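You operate a simulated robot arm through the tools that you are given. There is no shell and no other tool.

The job below is to be done with a simulated robot arm. You get a single attempt, and the scene is never put back.

JOB
Stop the grinder and close the tool rest up to the green band.
Fine: let the wheels stand before you touch the rest; lock it with the rest knob. Where these are worked on the way, their far stop is far enough and under half their travel is too little: rest knob.

It is judged by the outcome, as a careful person would: the job done as asked, and still so three seconds after it is handed in. It fails if anything else is knocked over, pushed out of place, dropped, spilled or broken.

ROBOT AND FRAMES
A 6-joint arm with a three-finger gripper, fixed in place. Base frame: the origin is on the floor under the middle of its stand, x ahead of it, y to its left, z up. Lengths are in mm, angles in rad, forces in N, time in s.
It reaches about 1213 mm from its shoulder. Its first joint turns from -2.897 to 2.897 rad. Payload 4.89 kg.
Tool frame: the origin (TCP) lies between the finger pads and is the grasp point; the fingertips stand 30 mm ahead of it; z points along the fingers, y is the line along which they close. The gripper opens to 164 mm; its body begins 125 mm behind the TCP.
Orientation is told as [roll, pitch, yaw] about the base's x, y, z axes, in that order, counted from this pose: with the fingers straight down and closing along the base's y, the tool's x points along the base's -x, its y along +y and its z along -z.

CONTROLS
- The arm moves only by the tool jog_arm. Its argument "series" is a list of rows, each a list of 3 entries, a list of its own where there are three numbers: the shift along the tool's x, y, z in mm, then the turn, a rotation vector about the tool's x, y, z in rad, then the finger opening in mm, from 0 to 164. In form: [[[dx, dy, dz], [ax, ay, az], grip], ...]. A call has 1 to 20 rows; each row shifts and turns the commanded pose from where the row before left it, along the tool's axes as they then stand. Each row takes 0.2 s and may step no farther than 50 mm and 0.15 rad from the row before; otherwise, or with a gripper value out of range, the whole call is refused. A pose out of reach is approached as far as the arm can. The call stops where the force on the tool passes 70 N (or 10 N more than at its start, if that is more) or the arm is blocked; 0.2 s more then pass. The fingers move at their own pace (about 108 mm/s each) and stop on an object; they squeeze with about 21 N. The grip force told is the motor's: it shows also when the fingers shut on nothing. Time passes only in rows, and 0.2 s behind the last, so rows that do not move let the fingers close. The reply holds the time, the measured pose of the TCP, the force on the tool along the base axes, the opening and the grip force, in the units named above and with some noise, with the torque about the TCP (base axes, N m) and any sound that the robot's microphone picked up.
- Cameras (640 x 400 px; columns grow to the right, rows downward): "scene" is fixed at [58.4, -648.4, 1535.3]; the picture's right is [0.26, -0.97, 0.00], its down [-0.47, -0.12, -0.87] and it looks along [0.84, 0.22, -0.49] (base axes); focal length 375 px, centre (320, 200). "wrist" rides on the gripper at [76, -2, -152] in the tool frame; the picture's right is [0.02, 1.00, 0.00], its down [-0.88, 0.02, -0.47] and it looks along [-0.47, 0.01, 0.88] (tool axes); focal length 247 px, centre (320, 200). There is no depth. A picture from a camera that has moved, and an enlarged one, comes with that camera's place and axes in the base frame and with its lens. The place of the scene camera against the robot may be out by one fixed shift of up to 18 mm in any direction.
- camera(camera): a new picture of that camera. It takes no simulated time.
- move_column(by): moves the trunk up (or, below 0, down) by that many mm; the arm rides with it, the base frame stays. It gives what a move gives, with no picture.
- inspect(camera, box): a new picture of the part [left, top, right, bottom] of that camera's present view, enlarged. It takes no simulated time.
- sign_off(): hands the job in; it is judged then, once.

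Nothing tells you positions but the pictures and the camera data. Unless the task says otherwise, let go and move clear before handing in.

The tools are called after ">>>" by a JSON object that holds its "method" and its "body". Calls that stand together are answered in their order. jog_arm: Moves the arm, as the interface text tells. Its arguments: {"type":"object","properties":{"series":{"type":"array","items":{"type":"array"}}},"required":["series"]} The other tools are called the same way: move_column (by) moves the trunk up or down; camera (camera) takes a picture; inspect (camera, box) takes an enlarged picture of a part of a camera's view; sign_off () hands the job in.

At the start:

```text
clock: 0.0
eef_pos: [509.5, -455.7, 1280.1]
ee_rot: [-0.001, 0.001, 0.0]
contact_force: [-0.2, -0.3, -0.1]
torque: [-0.02, 0.01, 0.02]
finger_gap: 164.1
grip_force: 0.1
trunk travel left (down, up): [-175.0, 215.0]
```

scene: 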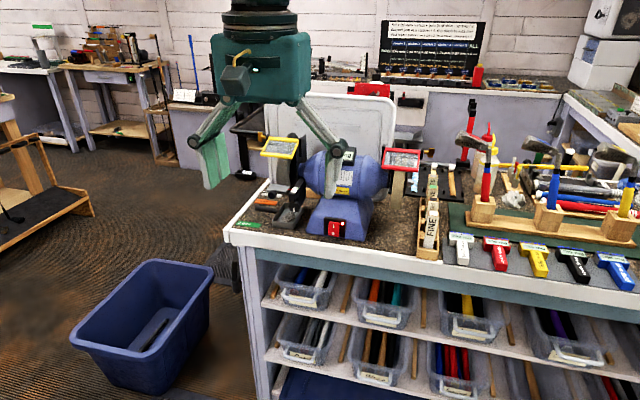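
wrist: 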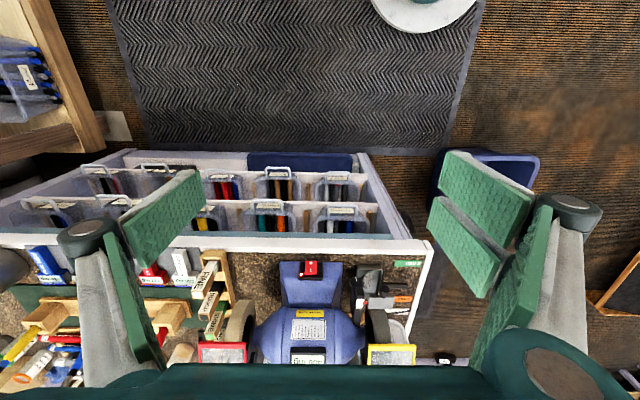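

I see a bench grinder with a red switch on its front, and a tool rest on the left (yellow shield) side. I'll look at it enlarged first.

>>> {"method": "inspect", "body": {"camera": "scene", "box": [230, 120, 430, 245]}}

>>> {"method": "inspect", "body": {"camera": "wrist", "box": [180, 240, 440, 400]}}

>>> {"method": "inspect", "body": {"camera": "scene", "box": [240, 170, 320, 240]}}

>>> {"method": "inspect", "body": {"camera": "scene", "box": [375, 10, 495, 85]}}

```text
3.20 times, centred on (330, 182) of scene
camera zoom: at [58.4, -648.4, 1535.3], right [0.26, -0.97, 0.0], down [-0.47, -0.12, -0.87], along [0.84, 0.22, -0.49], focal length 1199 px, centre (288, 256)
```

zoom: 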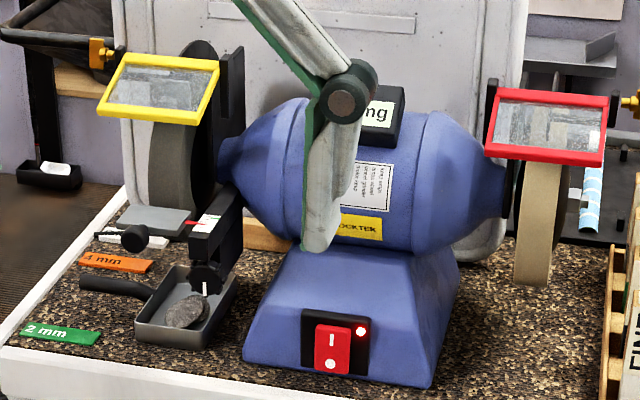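

```text
2.46 times, centred on (310, 320) of wrist
camera zoom: at [432.8, -456.9, 1432.1], right [-0.02, 1.0, 0.0], down [0.88, 0.02, 0.47], along [0.47, 0.01, -0.88], focal length 608 px, centre (345, -95)
```

zoom: 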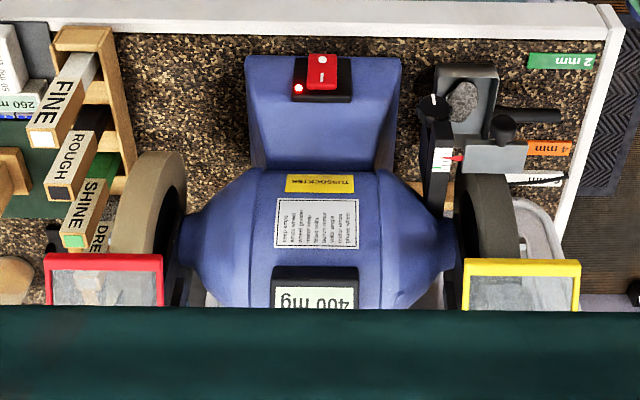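

```text
5.71 times, centred on (280, 205) of scene
camera zoom: at [58.4, -648.4, 1535.3], right [0.26, -0.97, 0.0], down [-0.47, -0.12, -0.87], along [0.84, 0.22, -0.49], focal length 2141 px, centre (549, 171)
```

zoom: 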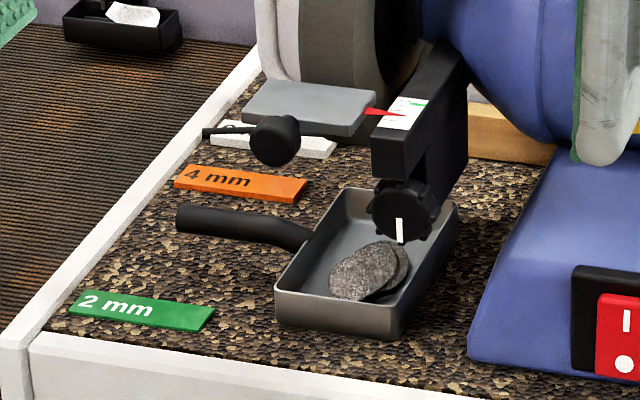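

```text
5.33 times, centred on (435, 48) of scene
camera zoom: at [58.4, -648.4, 1535.3], right [0.26, -0.97, 0.0], down [-0.47, -0.12, -0.87], along [0.84, 0.22, -0.49], focal length 1998 px, centre (-293, 1013)
```

zoom: 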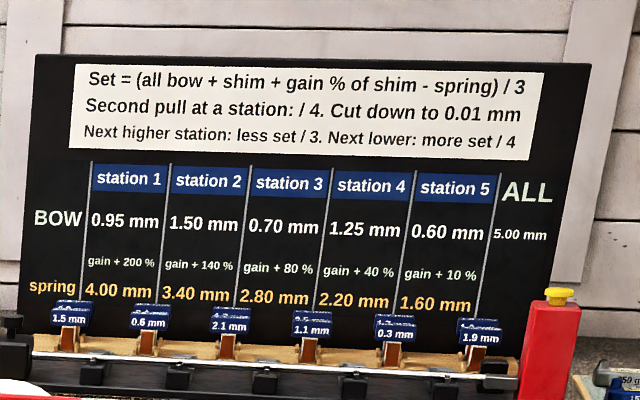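

The grinder's rocker switch (I up, O down, lamp lit) is on its front. On the left is the grey rest plate with a red pointer, a ball handle and a clamp knob with a white mark. I'll look closer at the pointer and scale.

>>> {"method": "inspect", "body": {"camera": "scene", "box": [265, 175, 305, 205]}}

>>> {"method": "inspect", "body": {"camera": "wrist", "box": [335, 255, 415, 325]}}

>>> {"method": "inspect", "body": {"camera": "scene", "box": [315, 205, 355, 245]}}

```text
13.33 times, centred on (285, 190) of scene
camera zoom: at [58.4, -648.4, 1535.3], right [0.26, -0.97, 0.0], down [-0.47, -0.12, -0.87], along [0.84, 0.22, -0.49], focal length 4996 px, centre (787, 333)
```

zoom: 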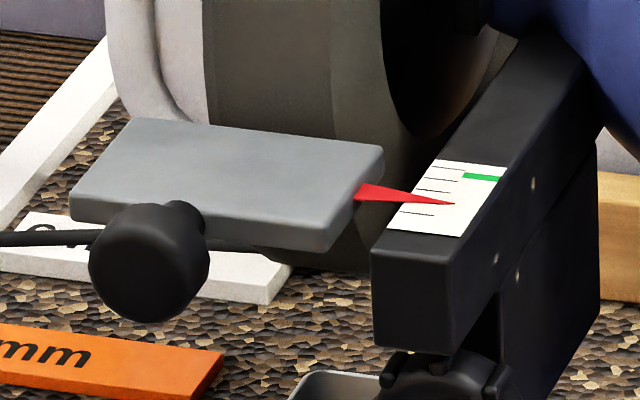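

```text
5.71 times, centred on (375, 290) of wrist
camera zoom: at [432.8, -456.9, 1432.1], right [-0.02, 1.0, 0.0], down [0.88, 0.02, 0.47], along [0.47, 0.01, -0.88], focal length 1411 px, centre (6, -314)
```

zoom: 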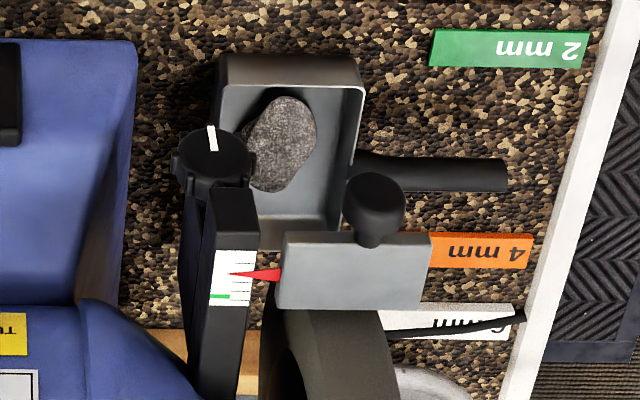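

```text
10.00 times, centred on (335, 225) of scene
camera zoom: at [58.4, -648.4, 1535.3], right [0.26, -0.97, 0.0], down [-0.47, -0.12, -0.87], along [0.84, 0.22, -0.49], focal length 3747 px, centre (170, -50)
```

zoom: 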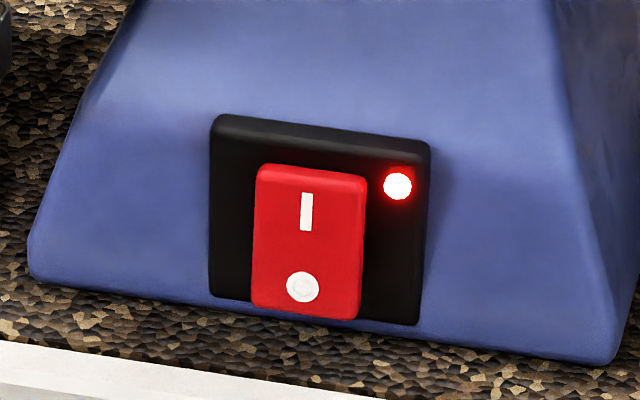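

The pointer stands about two ticks short of the green band, which lies toward the wheel. I'll close the fingers and tilt the tool forward to get a nearer look with the wrist camera.

>>> {"method": "jog_arm", "body": {"series": [[[0, 20, 30], [0, -0.15, 0], 0], [[0, 0, 30], [0, -0.15, 0], 0], [[0, 0, 30], [0, -0.15, 0], 0], [[0, 0, 20], [0, -0.15, 0], 0], [[0, 0, 0], [0, 0, 0], 0], [[0, 0, 0], [0, 0, 0], 0]]}}

>>> {"method": "camera", "body": {"camera": "wrist"}}

>>> {"method": "camera", "body": {"camera": "scene"}}

```text
clock: 1.4
eef_pos: [531.3, -435.6, 1173.4]
ee_rot: [0.001, -0.6, -0.002]
contact_force: [-0.1, -0.5, -0.1]
torque: [0.03, -0.02, 0.05]
finger_gap: 0.0
grip_force: 21.4
trunk travel left (down, up): [-175.0, 215.0]
```

```text
taken
camera wrist: at [382.2, -437.1, 1256.3], right [-0.02, 1.0, -0.01], down [0.46, 0.02, 0.89], along [0.89, 0.01, -0.46], focal length 247 px, centre (320, 200)
```

wrist: 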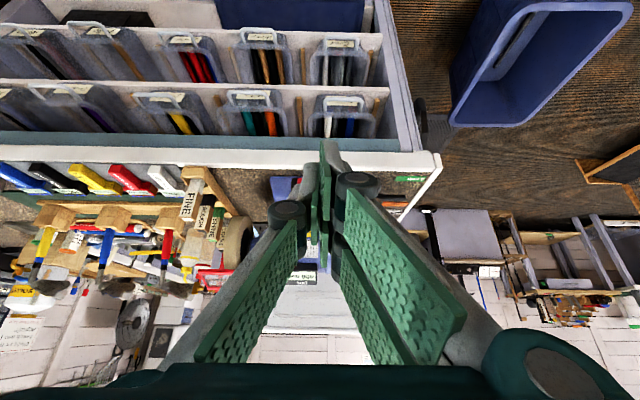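

```text
taken
```

scene: 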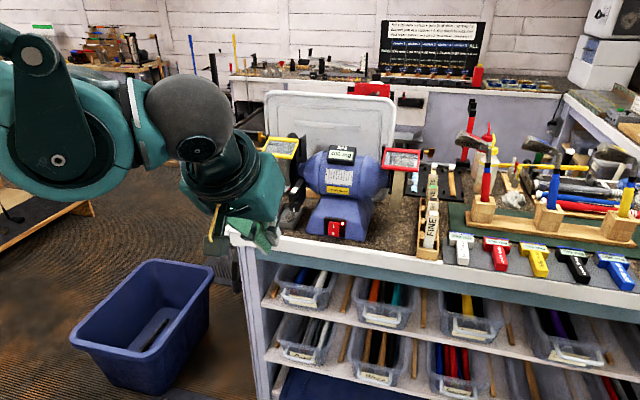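

Closed fingers hide the grinder. I'll open them again to look between, and take pictures from two places to triangulate.

>>> {"method": "jog_arm", "body": {"series": [[[0, 0, 0], [0, 0, 0], 164], [[0, 40, 0], [0, 0, 0], 164], [[0, 40, 0], [0, 0, 0], 164], [[0, 0, 0], [0, 0, 0], 164], [[0, 0, 0], [0, 0, 0], 164]]}}

>>> {"method": "camera", "body": {"camera": "wrist"}}

>>> {"method": "inspect", "body": {"camera": "wrist", "box": [220, 140, 420, 265]}}

```text
clock: 2.6
eef_pos: [530.8, -355.1, 1173.9]
ee_rot: [-0.001, -0.602, 0.0]
contact_force: [-0.8, 0.0, 0.4]
torque: [-0.1, -0.04, -0.07]
finger_gap: 164.1
grip_force: 0.2
trunk travel left (down, up): [-175.0, 215.0]
```

```text
taken
camera wrist: at [382.4, -355.9, 1255.5], right [-0.02, 1.0, -0.01], down [0.46, 0.02, 0.89], along [0.89, 0.01, -0.46], focal length 247 px, centre (320, 200)
```

wrist: 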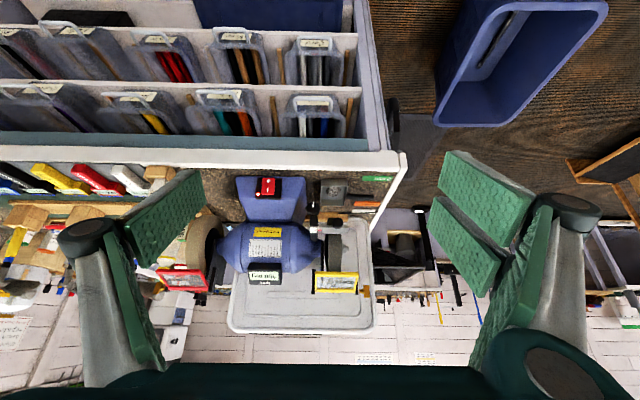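

```text
3.20 times, centred on (320, 202) of wrist
camera zoom: at [382.4, -355.9, 1255.5], right [-0.02, 1.0, -0.01], down [0.46, 0.02, 0.89], along [0.89, 0.01, -0.46], focal length 790 px, centre (320, 192)
```

zoom: 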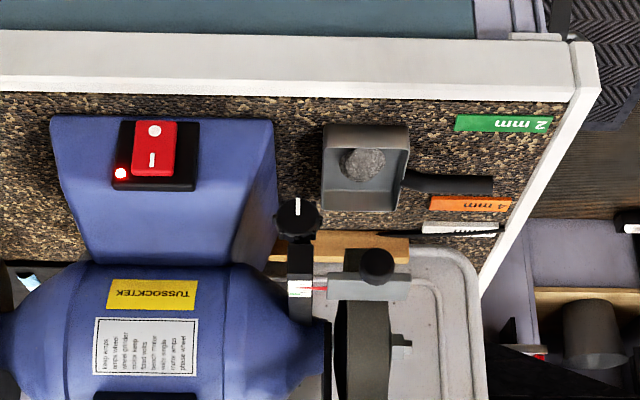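

From two wrist pictures I take the rocker at about (872, -470, 969), the pointer at (868, -345, 1075), the ball handle at (837, -315, 1069), the clamp knob at (850, -366, 1033), and the bench top at z 937. Next I'll turn the tool to point forward and roll it so the closed fingers make a flat poker for the O end.

>>> {"method": "jog_arm", "body": {"series": [[[0, 0, 0], [0, -0.15, 0], 0], [[0, 0, 0], [0, -0.15, 0], 0], [[0, 0, 0], [0, -0.15, 0], 0], [[0, 0, 0], [0, -0.15, 0], 0], [[0, 0, 0], [0, -0.15, 0], 0], [[0, 0, 0], [0, -0.15, 0], 0], [[0, -30, 0], [0, 0, 0], 0], [[30, -40, 0], [0, 0, 0], 0], [[30, -40, 0], [0, 0, 0], 0]]}}

>>> {"method": "camera", "body": {"camera": "wrist"}}

>>> {"method": "camera", "body": {"camera": "scene"}}

```text
clock: 4.6
eef_pos: [528.2, -463.7, 1115.8]
ee_rot: [-0.023, -1.501, 0.021]
contact_force: [-0.5, 2.4, 1.2]
torque: [-0.04, 0.2, -0.48]
finger_gap: 0.0
grip_force: 21.0
trunk travel left (down, up): [-175.0, 215.0]
```

```text
taken
camera wrist: at [369.7, -465.4, 1049.1], right [0.0, 1.0, -0.02], down [-0.41, 0.02, 0.91], along [0.91, 0.01, 0.41], focal length 247 px, centre (320, 200)
```

wrist: 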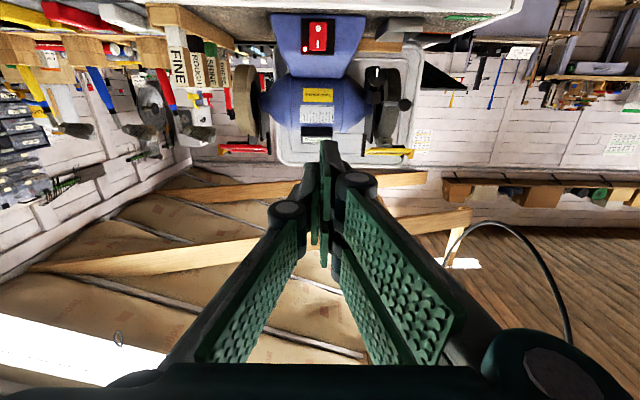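

```text
taken
```

scene: 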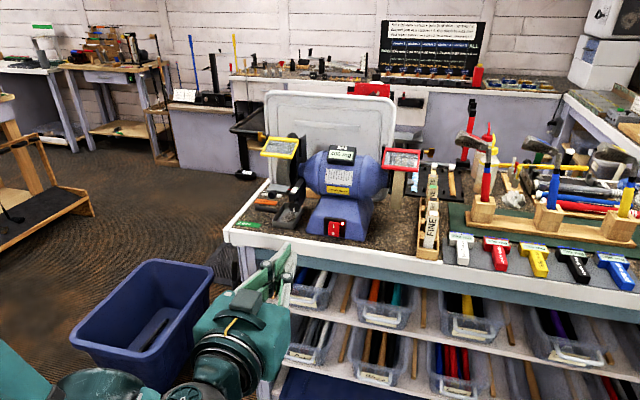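

The tool now points forward. I'll lower it and roll a quarter turn so the single finger lies underneath.

>>> {"method": "jog_arm", "body": {"series": [[[40, 0, 20], [0, 0, 0], 0], [[40, 0, 20], [0, 0, 0], 0], [[30, 0, 20], [0, 0, 0], 0], [[0, 0, 0], [0, 0, 0.15], 0], [[0, 0, 0], [0, 0, 0.15], 0], [[0, 0, 0], [0, 0, 0.15], 0], [[0, 0, 0], [0, 0, 0.15], 0], [[0, 0, 0], [0, 0, 0.15], 0], [[0, 0, 0], [0, 0, 0.15], 0], [[0, 0, 0], [0, 0, 0.15], 0], [[0, 0, 0], [0, 0, 0.15], 0], [[0, 0, 0], [0, 0, 0.15], 0], [[0, 0, 0], [0, 0, 0.15], 0], [[0, 0, 0], [0, 0, 0.07], 0], [[0, 0, 0], [0, 0, 0], 0]]}}

>>> {"method": "camera", "body": {"camera": "wrist"}}

>>> {"method": "camera", "body": {"camera": "scene"}}

```text
clock: 7.8
eef_pos: [595.8, -499.6, 1058.3]
ee_rot: [1.499, 0.0, -1.57]
contact_force: [0.1, 0.3, 0.4]
torque: [0.0, -0.01, 0.0]
finger_gap: 0.0
grip_force: 21.0
out of reach, approached as far as the arm can: row 1, 2, 3
trunk travel left (down, up): [-175.0, 215.0]
```

```text
taken
camera wrist: at [444.0, -422.7, 1067.3], right [0.07, 0.02, 1.0], down [-0.47, -0.88, 0.05], along [0.88, -0.47, -0.05], focal length 247 px, centre (320, 200)
```

wrist: 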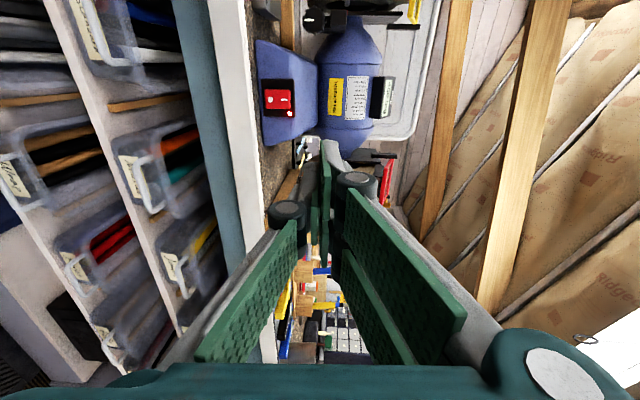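

```text
taken
```

scene: 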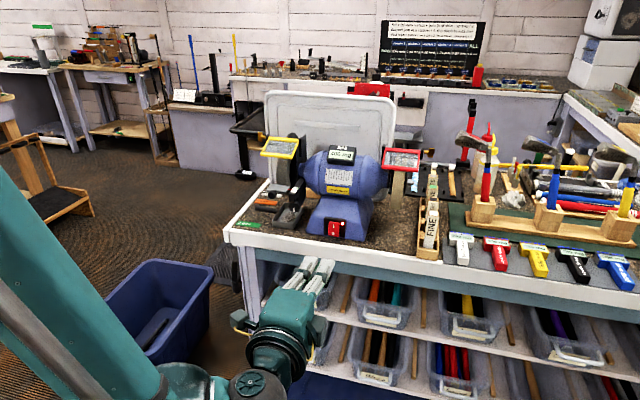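

The arm ran short of reach going low so close to the stand, so I'll lower the trunk instead. That brings the tool to switch height while still well in front of the bench.

>>> {"method": "move_column", "body": {"by": -90}}

>>> {"method": "inspect", "body": {"camera": "wrist", "box": [220, 0, 420, 200]}}

```text
clock: 9.1
eef_pos: [595.9, -499.6, 967.8]
ee_rot: [1.497, -0.002, -1.57]
contact_force: [-0.4, 0.5, -0.4]
torque: [0.01, -0.01, -0.02]
finger_gap: 0.0
grip_force: 21.0
trunk travel left (down, up): [-85.0, 305.0]
```

```text
2.00 times, centred on (320, 100) of wrist
camera zoom: at [444.0, -422.6, 977.4], right [0.07, 0.02, 1.0], down [-0.47, -0.88, 0.05], along [0.88, -0.47, -0.05], focal length 494 px, centre (320, 400)
```

zoom: 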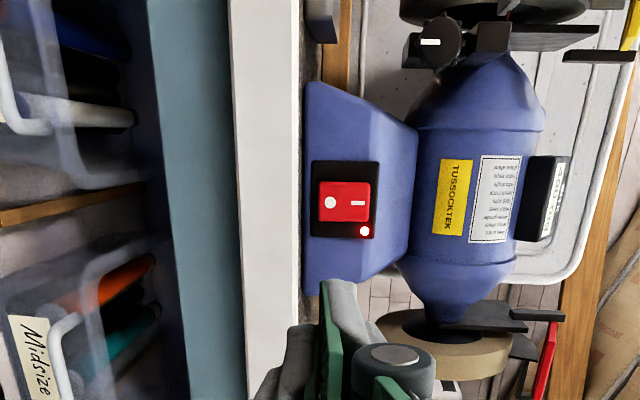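

The rocker is confirmed at (872, -469, 969), with O at z 958. I'll bring the poker in line with the O end and stop short for a check.

>>> {"method": "jog_arm", "body": {"series": [[[10, 3, 40], [0, 0, 0], 0], [[10, 3, 40], [0, 0, 0], 0], [[10, 3, 40], [0, 0, 0], 0], [[0, 0, 40], [0, 0, 0], 0], [[0, 0, 20], [0, 0, 0], 0], [[0, 0, 0], [0, 0, 0], 0]]}}

>>> {"method": "camera", "body": {"camera": "wrist"}}

>>> {"method": "inspect", "body": {"camera": "scene", "box": [240, 170, 400, 270]}}

```text
clock: 10.4
eef_pos: [776.5, -468.9, 963.8]
ee_rot: [1.498, -0.003, -1.57]
contact_force: [-0.8, -0.5, -0.7]
torque: [-0.03, 0.01, 0.05]
finger_gap: 0.0
grip_force: 21.2
trunk travel left (down, up): [-85.0, 305.0]
```

```text
taken
camera wrist: at [624.4, -392.5, 972.9], right [0.07, 0.02, 1.0], down [-0.47, -0.88, 0.05], along [0.88, -0.47, -0.05], focal length 247 px, centre (320, 200)
```

wrist: 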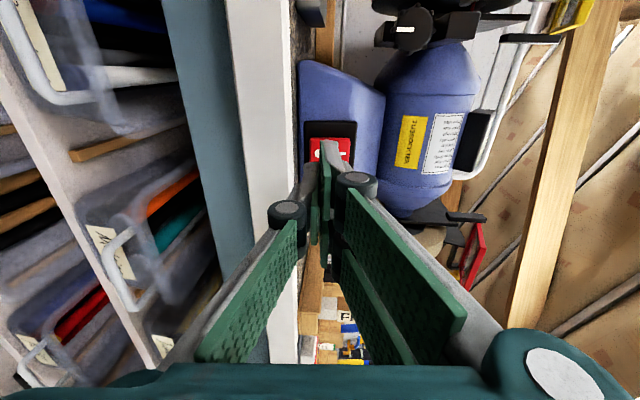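

```text
4.00 times, centred on (320, 220) of scene
camera zoom: at [58.4, -648.4, 1535.3], right [0.26, -0.97, 0.0], down [-0.47, -0.12, -0.87], along [0.84, 0.22, -0.49], focal length 1499 px, centre (320, 120)
```

zoom: 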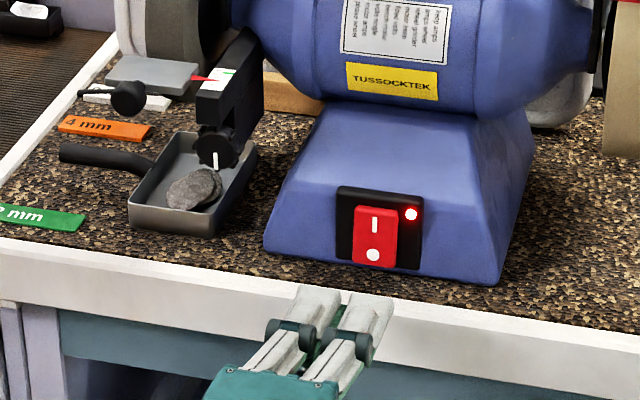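

The poker is lined up with O about 60 mm away. I'll advance slowly and watch the force.

>>> {"method": "jog_arm", "body": {"series": [[[0, 0, 20], [0, 0, 0], 0], [[0, 0, 15], [0, 0, 0], 0], [[0, 0, 8], [0, 0, 0], 0], [[0, 0, 0], [0, 0, 0], 0]]}}

>>> {"method": "inspect", "body": {"camera": "wrist", "box": [260, 80, 420, 200]}}

>>> {"method": "inspect", "body": {"camera": "scene", "box": [290, 190, 370, 250]}}

```text
clock: 11.4
eef_pos: [820.8, -469.7, 960.7]
ee_rot: [1.497, -0.003, -1.571]
contact_force: [-0.6, 0.3, -0.8]
torque: [0.01, 0.01, 0.0]
finger_gap: 0.0
grip_force: 21.1
trunk travel left (down, up): [-85.0, 305.0]
```

```text
3.33 times, centred on (340, 140) of wrist
camera zoom: at [667.6, -392.8, 970.2], right [0.07, 0.02, 1.0], down [-0.47, -0.88, 0.05], along [0.88, -0.47, -0.05], focal length 823 px, centre (253, 400)
```

zoom: 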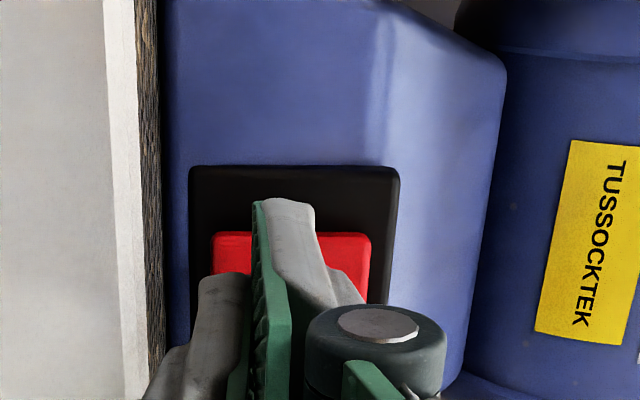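

```text
6.67 times, centred on (330, 220) of scene
camera zoom: at [58.4, -648.4, 1535.3], right [0.26, -0.97, 0.0], down [-0.47, -0.12, -0.87], along [0.84, 0.22, -0.49], focal length 2498 px, centre (253, 67)
```

zoom: 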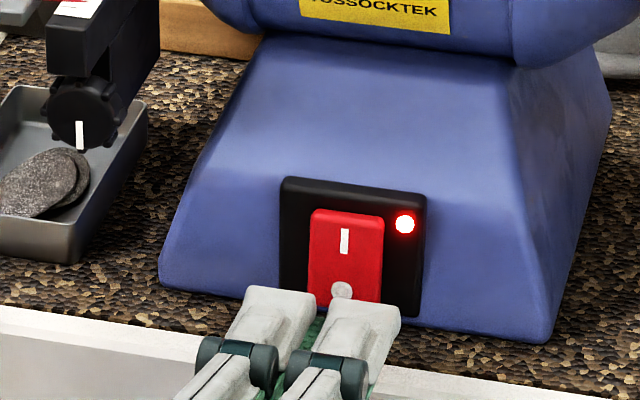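

No contact yet, with tips about 15 mm from the rocker. I'll lower 4 mm to stay below the pivot and press in small steps.

>>> {"method": "jog_arm", "body": {"series": [[[0, -4, 0], [0, 0, 0], 0], [[0, 0, 4], [0, 0, 0], 0], [[0, 0, 4], [0, 0, 0], 0], [[0, 0, 3], [0, 0, 0], 0], [[0, 0, 3], [0, 0, 0], 0]]}}

>>> {"method": "inspect", "body": {"camera": "scene", "box": [290, 190, 370, 250]}}

```text
clock: 12.7
eef_pos: [832.9, -468.3, 954.6]
ee_rot: [1.497, -0.001, -1.57]
contact_force: [-1.2, -0.8, 0.4]
torque: [0.0, -0.01, 0.0]
finger_gap: 0.2
grip_force: 21.1
trunk travel left (down, up): [-85.0, 305.0]
```

```text
6.67 times, centred on (330, 220) of scene
camera zoom: at [58.4, -648.4, 1535.3], right [0.26, -0.97, 0.0], down [-0.47, -0.12, -0.87], along [0.84, 0.22, -0.49], focal length 2498 px, centre (253, 67)
```

zoom: 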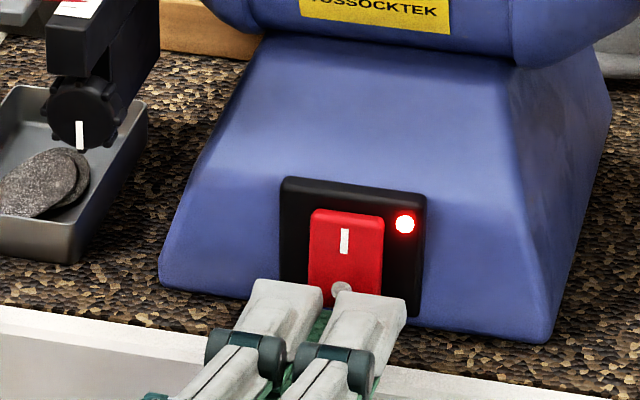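

>>> {"method": "jog_arm", "body": {"series": [[[0, 0, 3], [0, 0, 0], 0], [[0, 0, 3], [0, 0, 0], 0], [[0, 0, 0], [0, 0, 0], 0]]}}

>>> {"method": "inspect", "body": {"camera": "scene", "box": [290, 190, 370, 250]}}

>>> {"method": "inspect", "body": {"camera": "wrist", "box": [260, 80, 420, 200]}}

```text
clock: 13.4
eef_pos: [840.0, -469.2, 956.0]
ee_rot: [1.497, -0.001, -1.571]
contact_force: [-0.1, 0.8, 0.0]
torque: [-0.03, -0.01, 0.03]
finger_gap: 0.1
grip_force: 20.8
trunk travel left (down, up): [-85.0, 305.0]
```

```text
6.67 times, centred on (330, 220) of scene
camera zoom: at [58.4, -648.4, 1535.3], right [0.26, -0.97, 0.0], down [-0.47, -0.12, -0.87], along [0.84, 0.22, -0.49], focal length 2498 px, centre (253, 67)
```

zoom: 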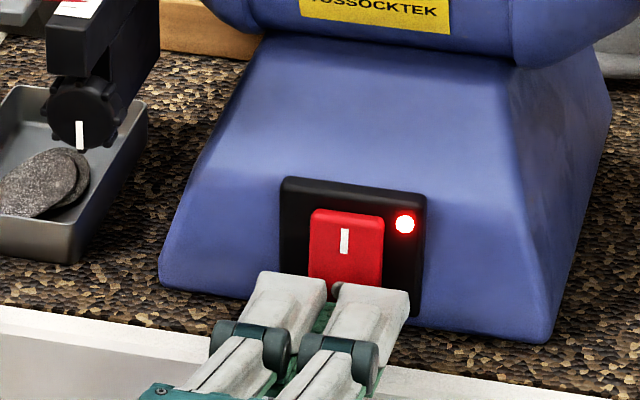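

```text
3.33 times, centred on (340, 140) of wrist
camera zoom: at [687.2, -392.6, 964.2], right [0.07, 0.02, 1.0], down [-0.47, -0.88, 0.05], along [0.88, -0.47, -0.05], focal length 823 px, centre (253, 400)
```

zoom: 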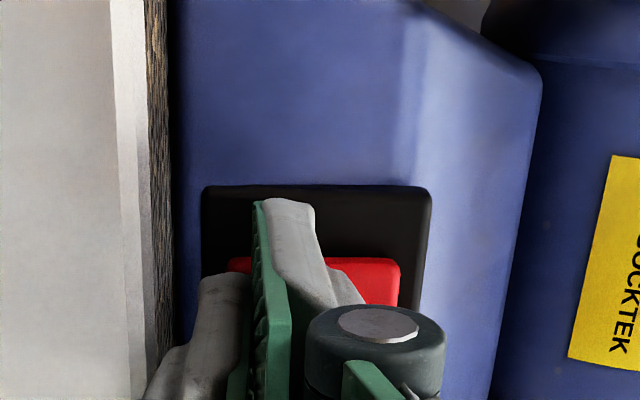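

Still no contact. I'll keep advancing by small steps.

>>> {"method": "jog_arm", "body": {"series": [[[0, 0, 2], [0, 0, 0], 0], [[0, 0, 2], [0, 0, 0], 0], [[0, 0, 2], [0, 0, 0], 0], [[0, 0, 0], [0, 0, 0], 0]]}}

>>> {"method": "inspect", "body": {"camera": "scene", "box": [290, 190, 370, 250]}}

```text
clock: 14.4
eef_pos: [844.9, -468.6, 954.6]
ee_rot: [1.497, -0.001, -1.571]
contact_force: [-4.0, 1.6, -2.3]
torque: [-0.01, 0.05, 0.0]
finger_gap: 0.1
grip_force: 44.6
trunk travel left (down, up): [-85.0, 305.0]
```

```text
6.67 times, centred on (330, 220) of scene
camera zoom: at [58.4, -648.4, 1535.3], right [0.26, -0.97, 0.0], down [-0.47, -0.12, -0.87], along [0.84, 0.22, -0.49], focal length 2498 px, centre (253, 67)
```

zoom: 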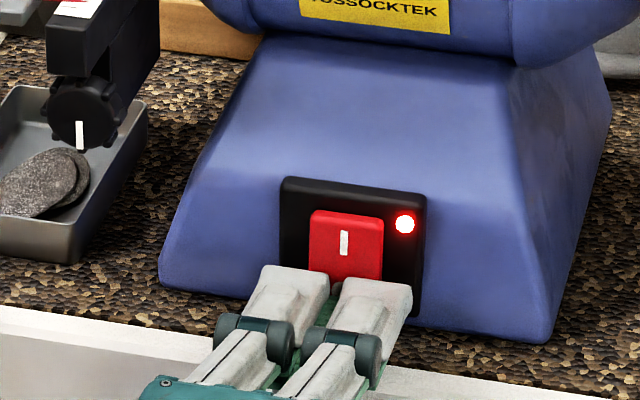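

Contact has started, with about 4 N on the tool. I'll press on in small steps until the rocker flips or the lamp goes out.

>>> {"method": "jog_arm", "body": {"series": [[[0, 0, 1.5], [0, 0, 0], 0], [[0, 0, 1.5], [0, 0, 0], 0], [[0, 0, 0], [0, 0, 0], 0]]}}

>>> {"method": "inspect", "body": {"camera": "scene", "box": [290, 190, 370, 250]}}

```text
clock: 15.2
eef_pos: [845.6, -469.5, 955.2]
ee_rot: [1.499, 0.0, -1.571]
contact_force: [-45.4, 6.9, -14.7]
torque: [-0.04, 0.14, 0.14]
finger_gap: 0.0
grip_force: 44.6
trunk travel left (down, up): [-85.0, 305.0]
```

```text
6.67 times, centred on (330, 220) of scene
camera zoom: at [58.4, -648.4, 1535.3], right [0.26, -0.97, 0.0], down [-0.47, -0.12, -0.87], along [0.84, 0.22, -0.49], focal length 2498 px, centre (253, 67)
```

zoom: 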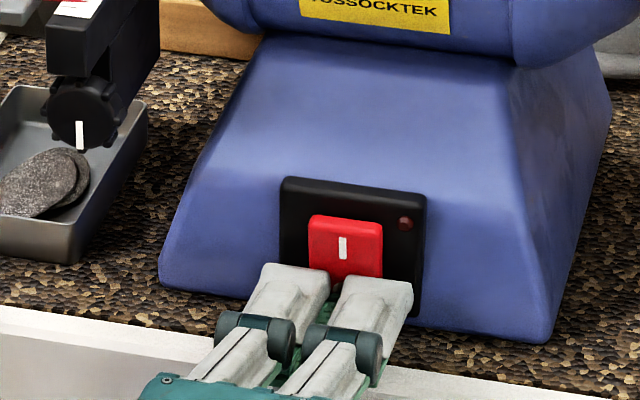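

The lamp is out and the rocker has tipped to O. I'll back straight off and check that it stays off.

>>> {"method": "jog_arm", "body": {"series": [[[0, 0, -5], [0, 0, 0], 0], [[0, 0, -20], [0, 0, 0], 0], [[0, 0, -40], [0, 0, 0], 0], [[0, 0, -45], [0, 0, 0], 0], [[0, 0, -45], [0, 0, 0], 0], [[0, 0, 0], [0, 0, 0], 0]]}}

>>> {"method": "inspect", "body": {"camera": "scene", "box": [230, 120, 430, 245]}}

>>> {"method": "camera", "body": {"camera": "wrist"}}

```text
clock: 16.6
eef_pos: [693.8, -468.4, 965.6]
ee_rot: [1.498, -0.002, -1.57]
contact_force: [0.5, 0.7, 0.3]
torque: [-0.04, -0.06, -0.05]
finger_gap: 0.1
grip_force: 44.9
trunk travel left (down, up): [-85.0, 305.0]
```

```text
3.20 times, centred on (330, 182) of scene
camera zoom: at [58.4, -648.4, 1535.3], right [0.26, -0.97, 0.0], down [-0.47, -0.12, -0.87], along [0.84, 0.22, -0.49], focal length 1199 px, centre (288, 256)
```

zoom: 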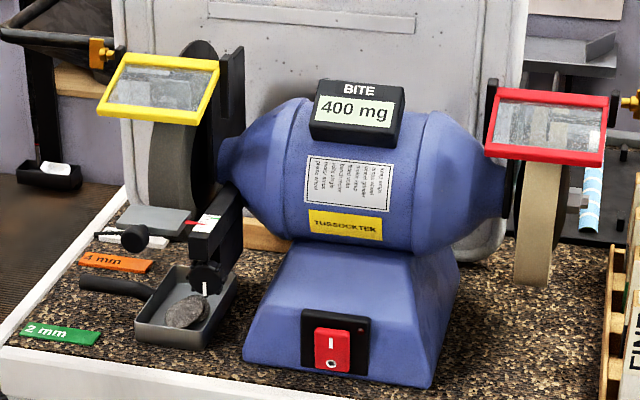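

```text
taken
camera wrist: at [541.1, -392.2, 975.0], right [0.07, 0.02, 1.0], down [-0.47, -0.88, 0.06], along [0.88, -0.47, -0.05], focal length 247 px, centre (320, 200)
```

wrist: 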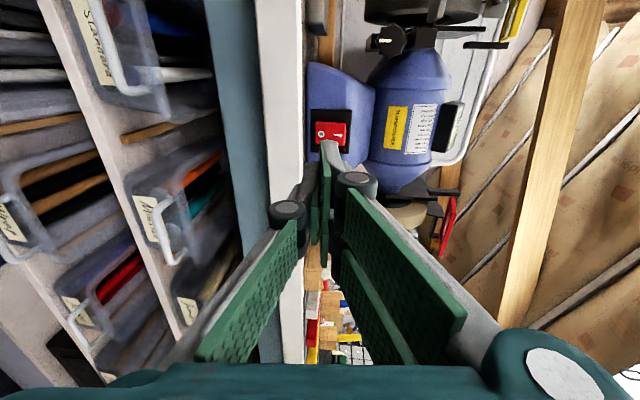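

The switch is at O and the lamp stays dark. Before going near the rest I'll check whether the wheels still turn, by comparing pictures over time.

>>> {"method": "inspect", "body": {"camera": "scene", "box": [265, 125, 325, 195]}}

>>> {"method": "inspect", "body": {"camera": "scene", "box": [375, 140, 435, 215]}}

>>> {"method": "jog_arm", "body": {"series": [[[0, 0, 0], [0, 0, 0], 0], [[0, 0, 0], [0, 0, 0], 0]]}}

>>> {"method": "inspect", "body": {"camera": "scene", "box": [265, 125, 325, 195]}}

>>> {"method": "inspect", "body": {"camera": "scene", "box": [375, 140, 435, 215]}}

```text
5.71 times, centred on (295, 160) of scene
camera zoom: at [58.4, -648.4, 1535.3], right [0.26, -0.97, 0.0], down [-0.47, -0.12, -0.87], along [0.84, 0.22, -0.49], focal length 2141 px, centre (463, 429)
```

zoom: 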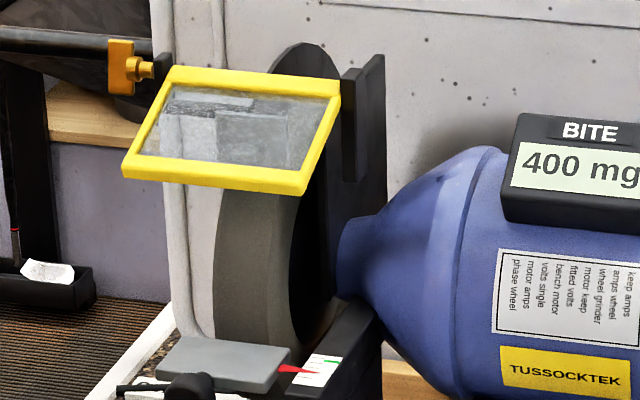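

```text
5.33 times, centred on (405, 178) of scene
camera zoom: at [58.4, -648.4, 1535.3], right [0.26, -0.97, 0.0], down [-0.47, -0.12, -0.87], along [0.84, 0.22, -0.49], focal length 1998 px, centre (-133, 320)
```

zoom: 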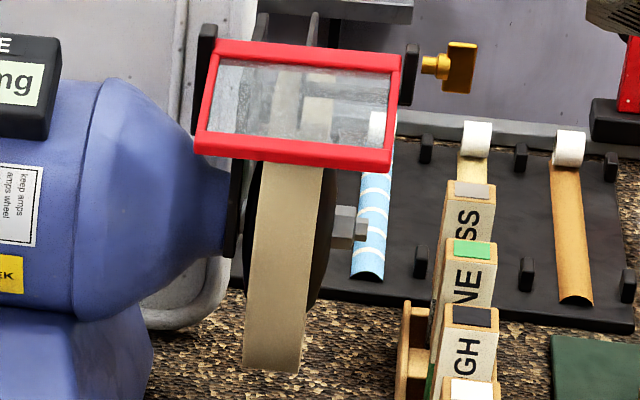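

```text
clock: 17.2
eef_pos: [693.9, -468.7, 966.1]
ee_rot: [1.497, -0.003, -1.569]
contact_force: [-0.3, 0.3, -0.9]
torque: [0.02, 0.0, -0.02]
finger_gap: 0.4
grip_force: 45.3
trunk travel left (down, up): [-85.0, 305.0]
```

```text
5.71 times, centred on (295, 160) of scene
camera zoom: at [58.4, -648.4, 1535.3], right [0.26, -0.97, 0.0], down [-0.47, -0.12, -0.87], along [0.84, 0.22, -0.49], focal length 2141 px, centre (463, 429)
```

zoom: 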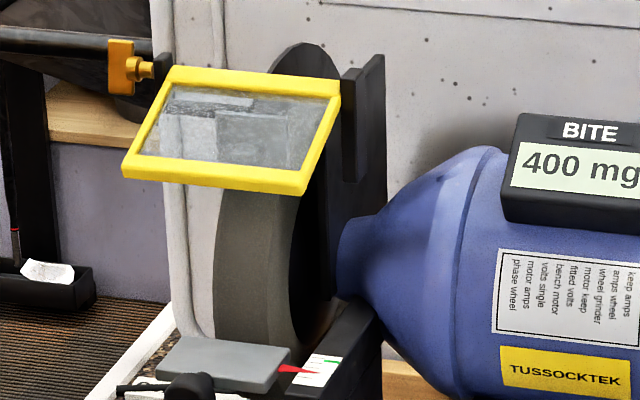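

```text
5.33 times, centred on (405, 178) of scene
camera zoom: at [58.4, -648.4, 1535.3], right [0.26, -0.97, 0.0], down [-0.47, -0.12, -0.87], along [0.84, 0.22, -0.49], focal length 1998 px, centre (-133, 320)
```

zoom: 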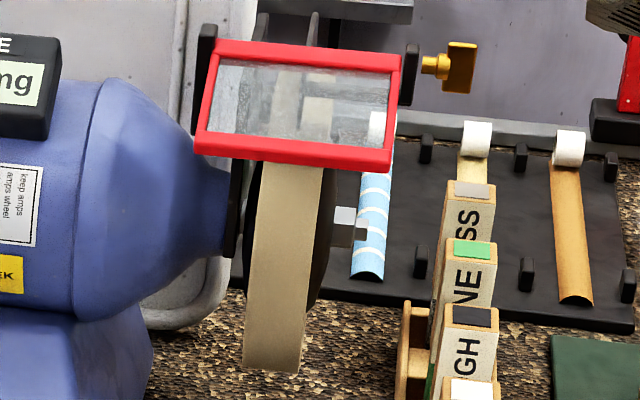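

The hex nut on the right wheel's shaft changed between the two pictures, so the wheels are still running down. While waiting I'll move the tool across to stand off in front of the ball handle, without touching anything.

>>> {"method": "jog_arm", "body": {"series": [[[20, 35, 0], [0, 0, 0], 0], [[30, 35, 0], [0, 0, 0], 0], [[35, 30, 0], [0, 0, 0], 0], [[40, 0, 0], [0, 0, 0], 0], [[40, 0, 0], [0, 0, 0], 0], [[5, 0, 0], [0, 0, 0], 0], [[0, 0, 0], [0, 0, 0], 0], [[0, 0, 0], [0, 0, 0], 0]]}}

>>> {"method": "inspect", "body": {"camera": "scene", "box": [400, 170, 420, 185]}}

>>> {"method": "camera", "body": {"camera": "wrist"}}

>>> {"method": "camera", "body": {"camera": "scene"}}

```text
clock: 19.1
eef_pos: [700.6, -298.5, 1065.6]
ee_rot: [1.499, -0.001, -1.57]
contact_force: [0.3, 0.1, 0.2]
torque: [0.01, 0.01, 0.0]
finger_gap: 0.1
grip_force: 44.6
trunk travel left (down, up): [-85.0, 305.0]
```

```text
16.00 times, centred on (410, 178) of scene
camera zoom: at [58.4, -648.4, 1535.3], right [0.26, -0.97, 0.0], down [-0.47, -0.12, -0.87], along [0.84, 0.22, -0.49], focal length 5994 px, centre (-1120, 560)
```

zoom: 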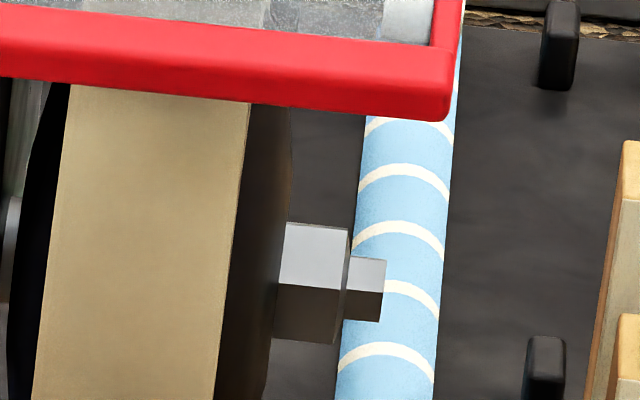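

```text
taken
camera wrist: at [548.8, -222.2, 1074.3], right [0.07, 0.02, 1.0], down [-0.47, -0.88, 0.05], along [0.88, -0.47, -0.05], focal length 247 px, centre (320, 200)
```

wrist: 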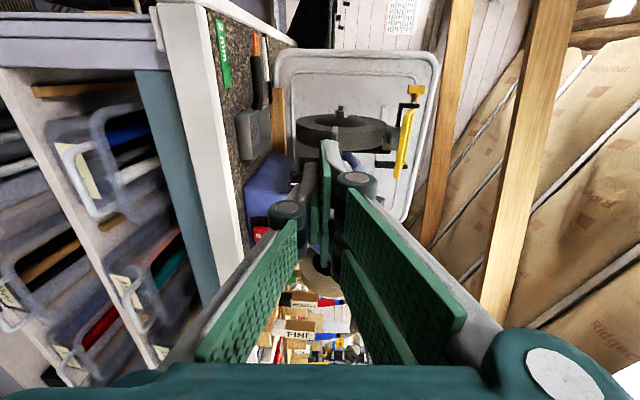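

```text
taken
```

scene: 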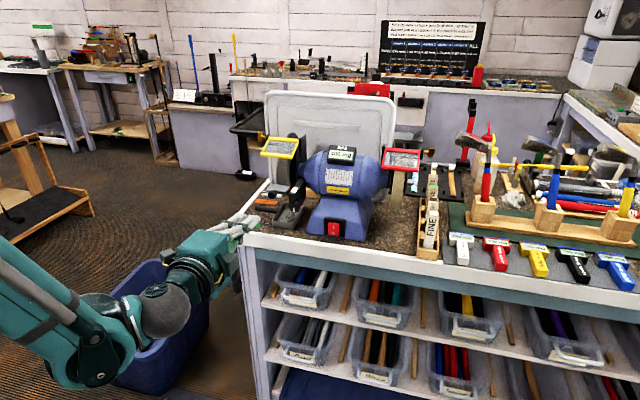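

The tool stands clear in front of the rest. I'll keep waiting and compare the nut again.

>>> {"method": "jog_arm", "body": {"series": [[[0, 0, 0], [0, 0, 0], 0], [[0, 0, 0], [0, 0, 0], 0], [[0, 0, 0], [0, 0, 0], 0], [[0, 0, 0], [0, 0, 0], 0], [[0, 0, 0], [0, 0, 0], 0], [[0, 0, 0], [0, 0, 0], 0], [[0, 0, 0], [0, 0, 0], 0]]}}

>>> {"method": "inspect", "body": {"camera": "scene", "box": [400, 170, 420, 185]}}

>>> {"method": "inspect", "body": {"camera": "wrist", "box": [290, 90, 420, 180]}}

```text
clock: 20.6
eef_pos: [701.0, -299.0, 1064.6]
ee_rot: [1.498, -0.001, -1.571]
contact_force: [0.1, -0.8, -0.8]
torque: [0.02, 0.02, 0.01]
finger_gap: 0.2
grip_force: 45.3
trunk travel left (down, up): [-85.0, 305.0]
```

```text
16.00 times, centred on (410, 178) of scene
camera zoom: at [58.4, -648.4, 1535.3], right [0.26, -0.97, 0.0], down [-0.47, -0.12, -0.87], along [0.84, 0.22, -0.49], focal length 5994 px, centre (-1120, 560)
```

zoom: 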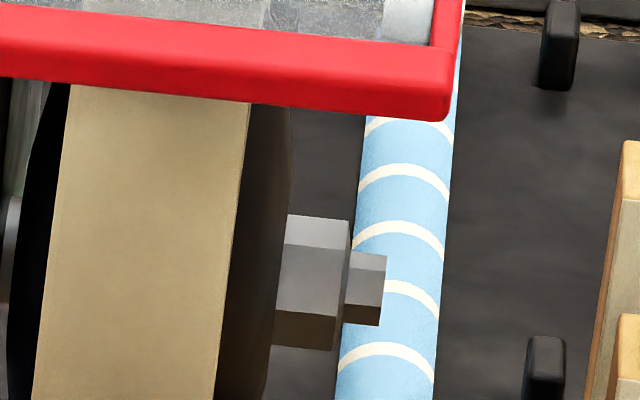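

```text
4.44 times, centred on (355, 135) of wrist
camera zoom: at [548.9, -222.4, 1074.3], right [0.07, 0.02, 1.0], down [-0.47, -0.88, 0.05], along [0.88, -0.47, -0.05], focal length 1098 px, centre (164, 489)
```

zoom: 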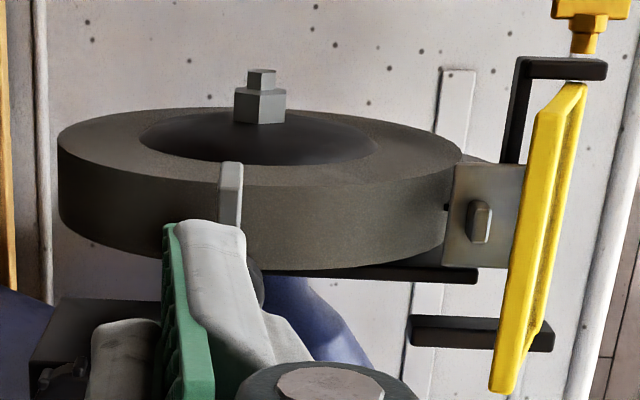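

The nut is still changing. While the wheels run down I'll open the fingers to look between them at the knob and rest.

>>> {"method": "jog_arm", "body": {"series": [[[0, 0, 0], [0, 0, 0], 164], [[0, 0, 0], [0, 0, 0], 164], [[0, 0, 0], [0, 0, 0], 164], [[0, 0, 0], [0, 0, 0], 164], [[0, 0, 0], [0, 0, 0], 164], [[0, 0, 0], [0, 0, 0], 164], [[0, 0, 0], [0, 0, 0], 164], [[0, 0, 0], [0, 0, 0], 164], [[0, 0, 0], [0, 0, 0], 164], [[0, 0, 0], [0, 0, 0], 164]]}}

>>> {"method": "inspect", "body": {"camera": "scene", "box": [400, 170, 420, 185]}}

>>> {"method": "inspect", "body": {"camera": "wrist", "box": [260, 120, 380, 220]}}

>>> {"method": "inspect", "body": {"camera": "wrist", "box": [290, 145, 340, 195]}}

```text
clock: 22.9
eef_pos: [701.2, -298.8, 1063.8]
ee_rot: [1.497, -0.001, -1.573]
contact_force: [0.8, -0.4, -2.0]
torque: [0.05, -0.02, 0.02]
finger_gap: 164.0
grip_force: 0.1
trunk travel left (down, up): [-85.0, 305.0]
```

```text
16.00 times, centred on (410, 178) of scene
camera zoom: at [58.4, -648.4, 1535.3], right [0.26, -0.97, 0.0], down [-0.47, -0.12, -0.87], along [0.84, 0.22, -0.49], focal length 5994 px, centre (-1120, 560)
```

zoom: 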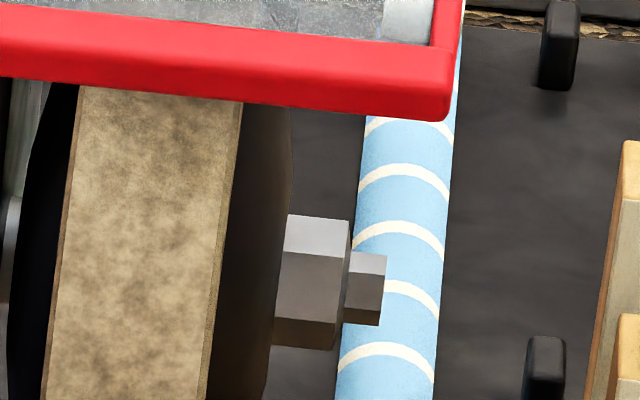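

```text
4.00 times, centred on (320, 170) of wrist
camera zoom: at [548.9, -222.4, 1074.3], right [0.07, 0.02, 1.0], down [-0.47, -0.88, 0.05], along [0.88, -0.47, -0.05], focal length 988 px, centre (320, 320)
```

zoom: 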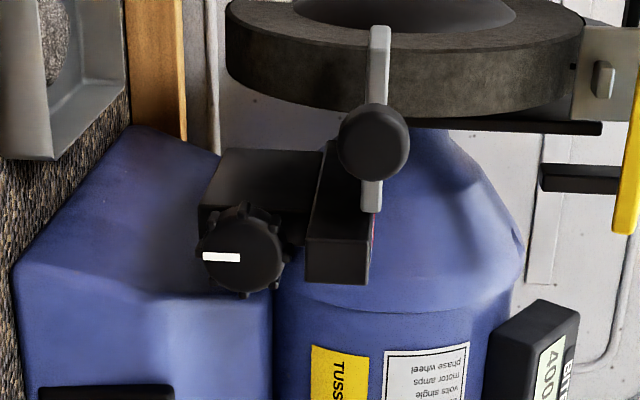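

```text
8.00 times, centred on (315, 170) of wrist
camera zoom: at [548.9, -222.4, 1074.3], right [0.07, 0.02, 1.0], down [-0.47, -0.88, 0.05], along [0.88, -0.47, -0.05], focal length 1976 px, centre (360, 440)
```

zoom: 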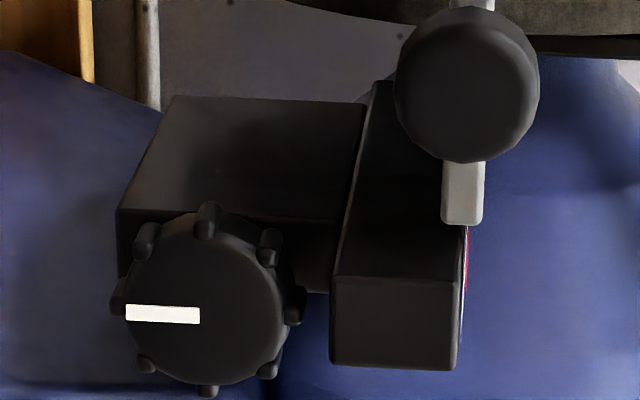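

The wheel surface is now crisp and the nut unchanged, so the wheels look stopped; I'll confirm after another interval. The clamp knob sits just under the bar with its mark pointing down, face near (854, -364, 1030), about 32 mm wide. Now a closer look at the pointer height.

>>> {"method": "jog_arm", "body": {"series": [[[0, 0, 0], [0, 0, 0], 164], [[0, 0, 0], [0, 0, 0], 164], [[0, 0, 0], [0, 0, 0], 164], [[0, 0, 0], [0, 0, 0], 164]]}}

>>> {"method": "inspect", "body": {"camera": "scene", "box": [400, 170, 420, 185]}}

>>> {"method": "inspect", "body": {"camera": "wrist", "box": [318, 164, 334, 176]}}

>>> {"method": "inspect", "body": {"camera": "scene", "box": [284, 182, 300, 194]}}

```text
clock: 23.9
eef_pos: [701.0, -299.0, 1065.2]
ee_rot: [1.497, -0.003, -1.571]
contact_force: [0.8, -0.4, 0.3]
torque: [-0.04, 0.04, -0.02]
finger_gap: 164.0
grip_force: 0.1
trunk travel left (down, up): [-85.0, 305.0]
```

```text
16.00 times, centred on (410, 178) of scene
camera zoom: at [58.4, -648.4, 1535.3], right [0.26, -0.97, 0.0], down [-0.47, -0.12, -0.87], along [0.84, 0.22, -0.49], focal length 5994 px, centre (-1120, 560)
```

zoom: 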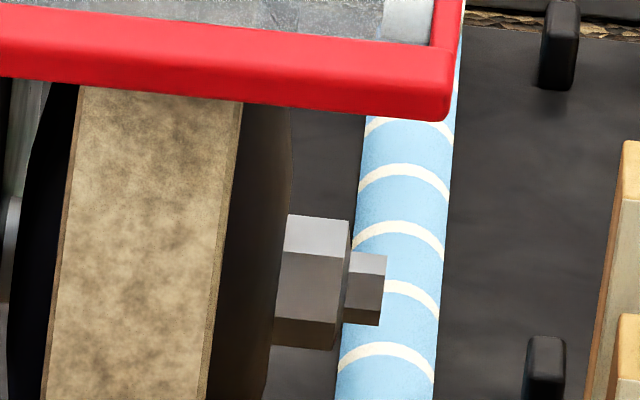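

```text
16.00 times, centred on (326, 170) of wrist
camera zoom: at [548.9, -222.4, 1074.3], right [0.07, 0.02, 1.0], down [-0.47, -0.88, 0.06], along [0.88, -0.47, -0.05], focal length 3952 px, centre (224, 680)
```

zoom: 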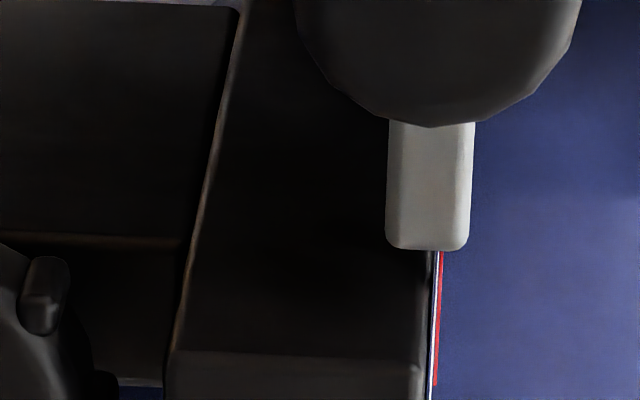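

```text
16.00 times, centred on (292, 188) of scene
camera zoom: at [58.4, -648.4, 1535.3], right [0.26, -0.97, 0.0], down [-0.47, -0.12, -0.87], along [0.84, 0.22, -0.49], focal length 5994 px, centre (768, 392)
```

zoom: 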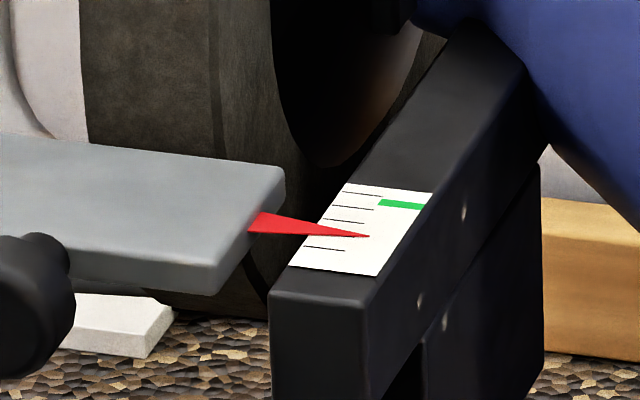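

The wheels stand still: nut and grain are identical a second apart. The pointer needs to travel about 12–13 mm to sit in the green band. I'll close the fingers and bring one fingertip up in front of the ball handle.

>>> {"method": "jog_arm", "body": {"series": [[[0, 0, 0], [0, 0, 0], 0], [[0, 0, 0], [0, 0, 0], 0], [[0, 0, 0], [0, 0, 0], 0], [[0, 0, 0], [0, 0, 0], 0], [[0, 3.75, 37.3], [0, 0, 0], 0], [[0, 3.75, 37.3], [0, 0, 0], 0], [[0, 0, 0], [0, 0, 0], 0]]}}

>>> {"method": "inspect", "body": {"camera": "scene", "box": [240, 170, 320, 220]}}

>>> {"method": "inspect", "body": {"camera": "wrist", "box": [260, 60, 420, 180]}}

```text
clock: 25.4
eef_pos: [775.0, -297.3, 1066.8]
ee_rot: [1.498, -0.002, -1.569]
contact_force: [-0.7, 0.0, 0.5]
torque: [0.01, 0.02, 0.03]
finger_gap: 0.0
grip_force: 21.1
trunk travel left (down, up): [-85.0, 305.0]
```

```text
8.00 times, centred on (280, 195) of scene
camera zoom: at [58.4, -648.4, 1535.3], right [0.26, -0.97, 0.0], down [-0.47, -0.12, -0.87], along [0.84, 0.22, -0.49], focal length 2997 px, centre (640, 240)
```

zoom: 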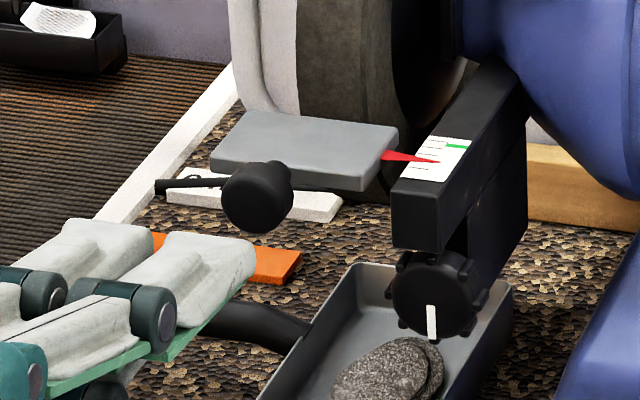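

```text
3.33 times, centred on (340, 120) of wrist
camera zoom: at [623.6, -221.5, 1076.5], right [0.07, 0.02, 1.0], down [-0.47, -0.88, 0.05], along [0.88, -0.47, -0.05], focal length 823 px, centre (253, 467)
```

zoom: 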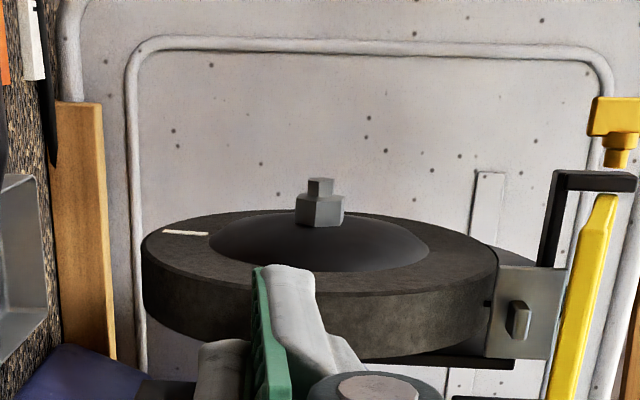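

The fingertip is about 20 mm short of the ball and about 4 mm to its left. I'll shift slightly right and ease forward to contact.

>>> {"method": "jog_arm", "body": {"series": [[[-4, 0.7, 10], [0, 0, 0], 0], [[0, 0.36, 5], [0, 0, 0], 0], [[0, 0.22, 3], [0, 0, 0], 0], [[0, 0, 0], [0, 0, 0], 0]]}}

>>> {"method": "inspect", "body": {"camera": "scene", "box": [250, 175, 310, 215]}}

```text
clock: 26.4
eef_pos: [793.6, -302.3, 1067.1]
ee_rot: [1.498, -0.002, -1.57]
contact_force: [0.6, 0.2, -0.9]
torque: [0.0, 0.04, -0.01]
finger_gap: 0.0
grip_force: 21.1
trunk travel left (down, up): [-85.0, 305.0]
```

```text
10.00 times, centred on (280, 195) of scene
camera zoom: at [58.4, -648.4, 1535.3], right [0.26, -0.97, 0.0], down [-0.47, -0.12, -0.87], along [0.84, 0.22, -0.49], focal length 3747 px, centre (720, 250)
```

zoom: 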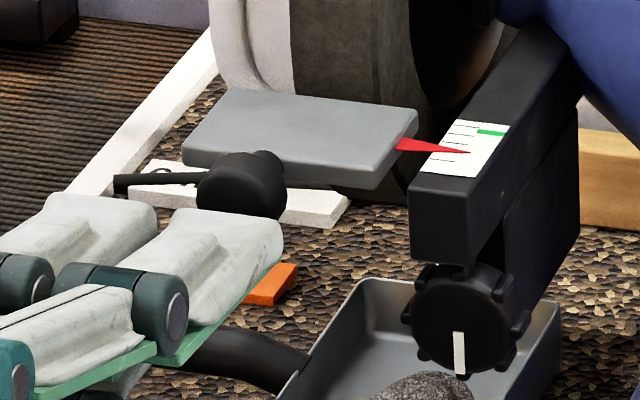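

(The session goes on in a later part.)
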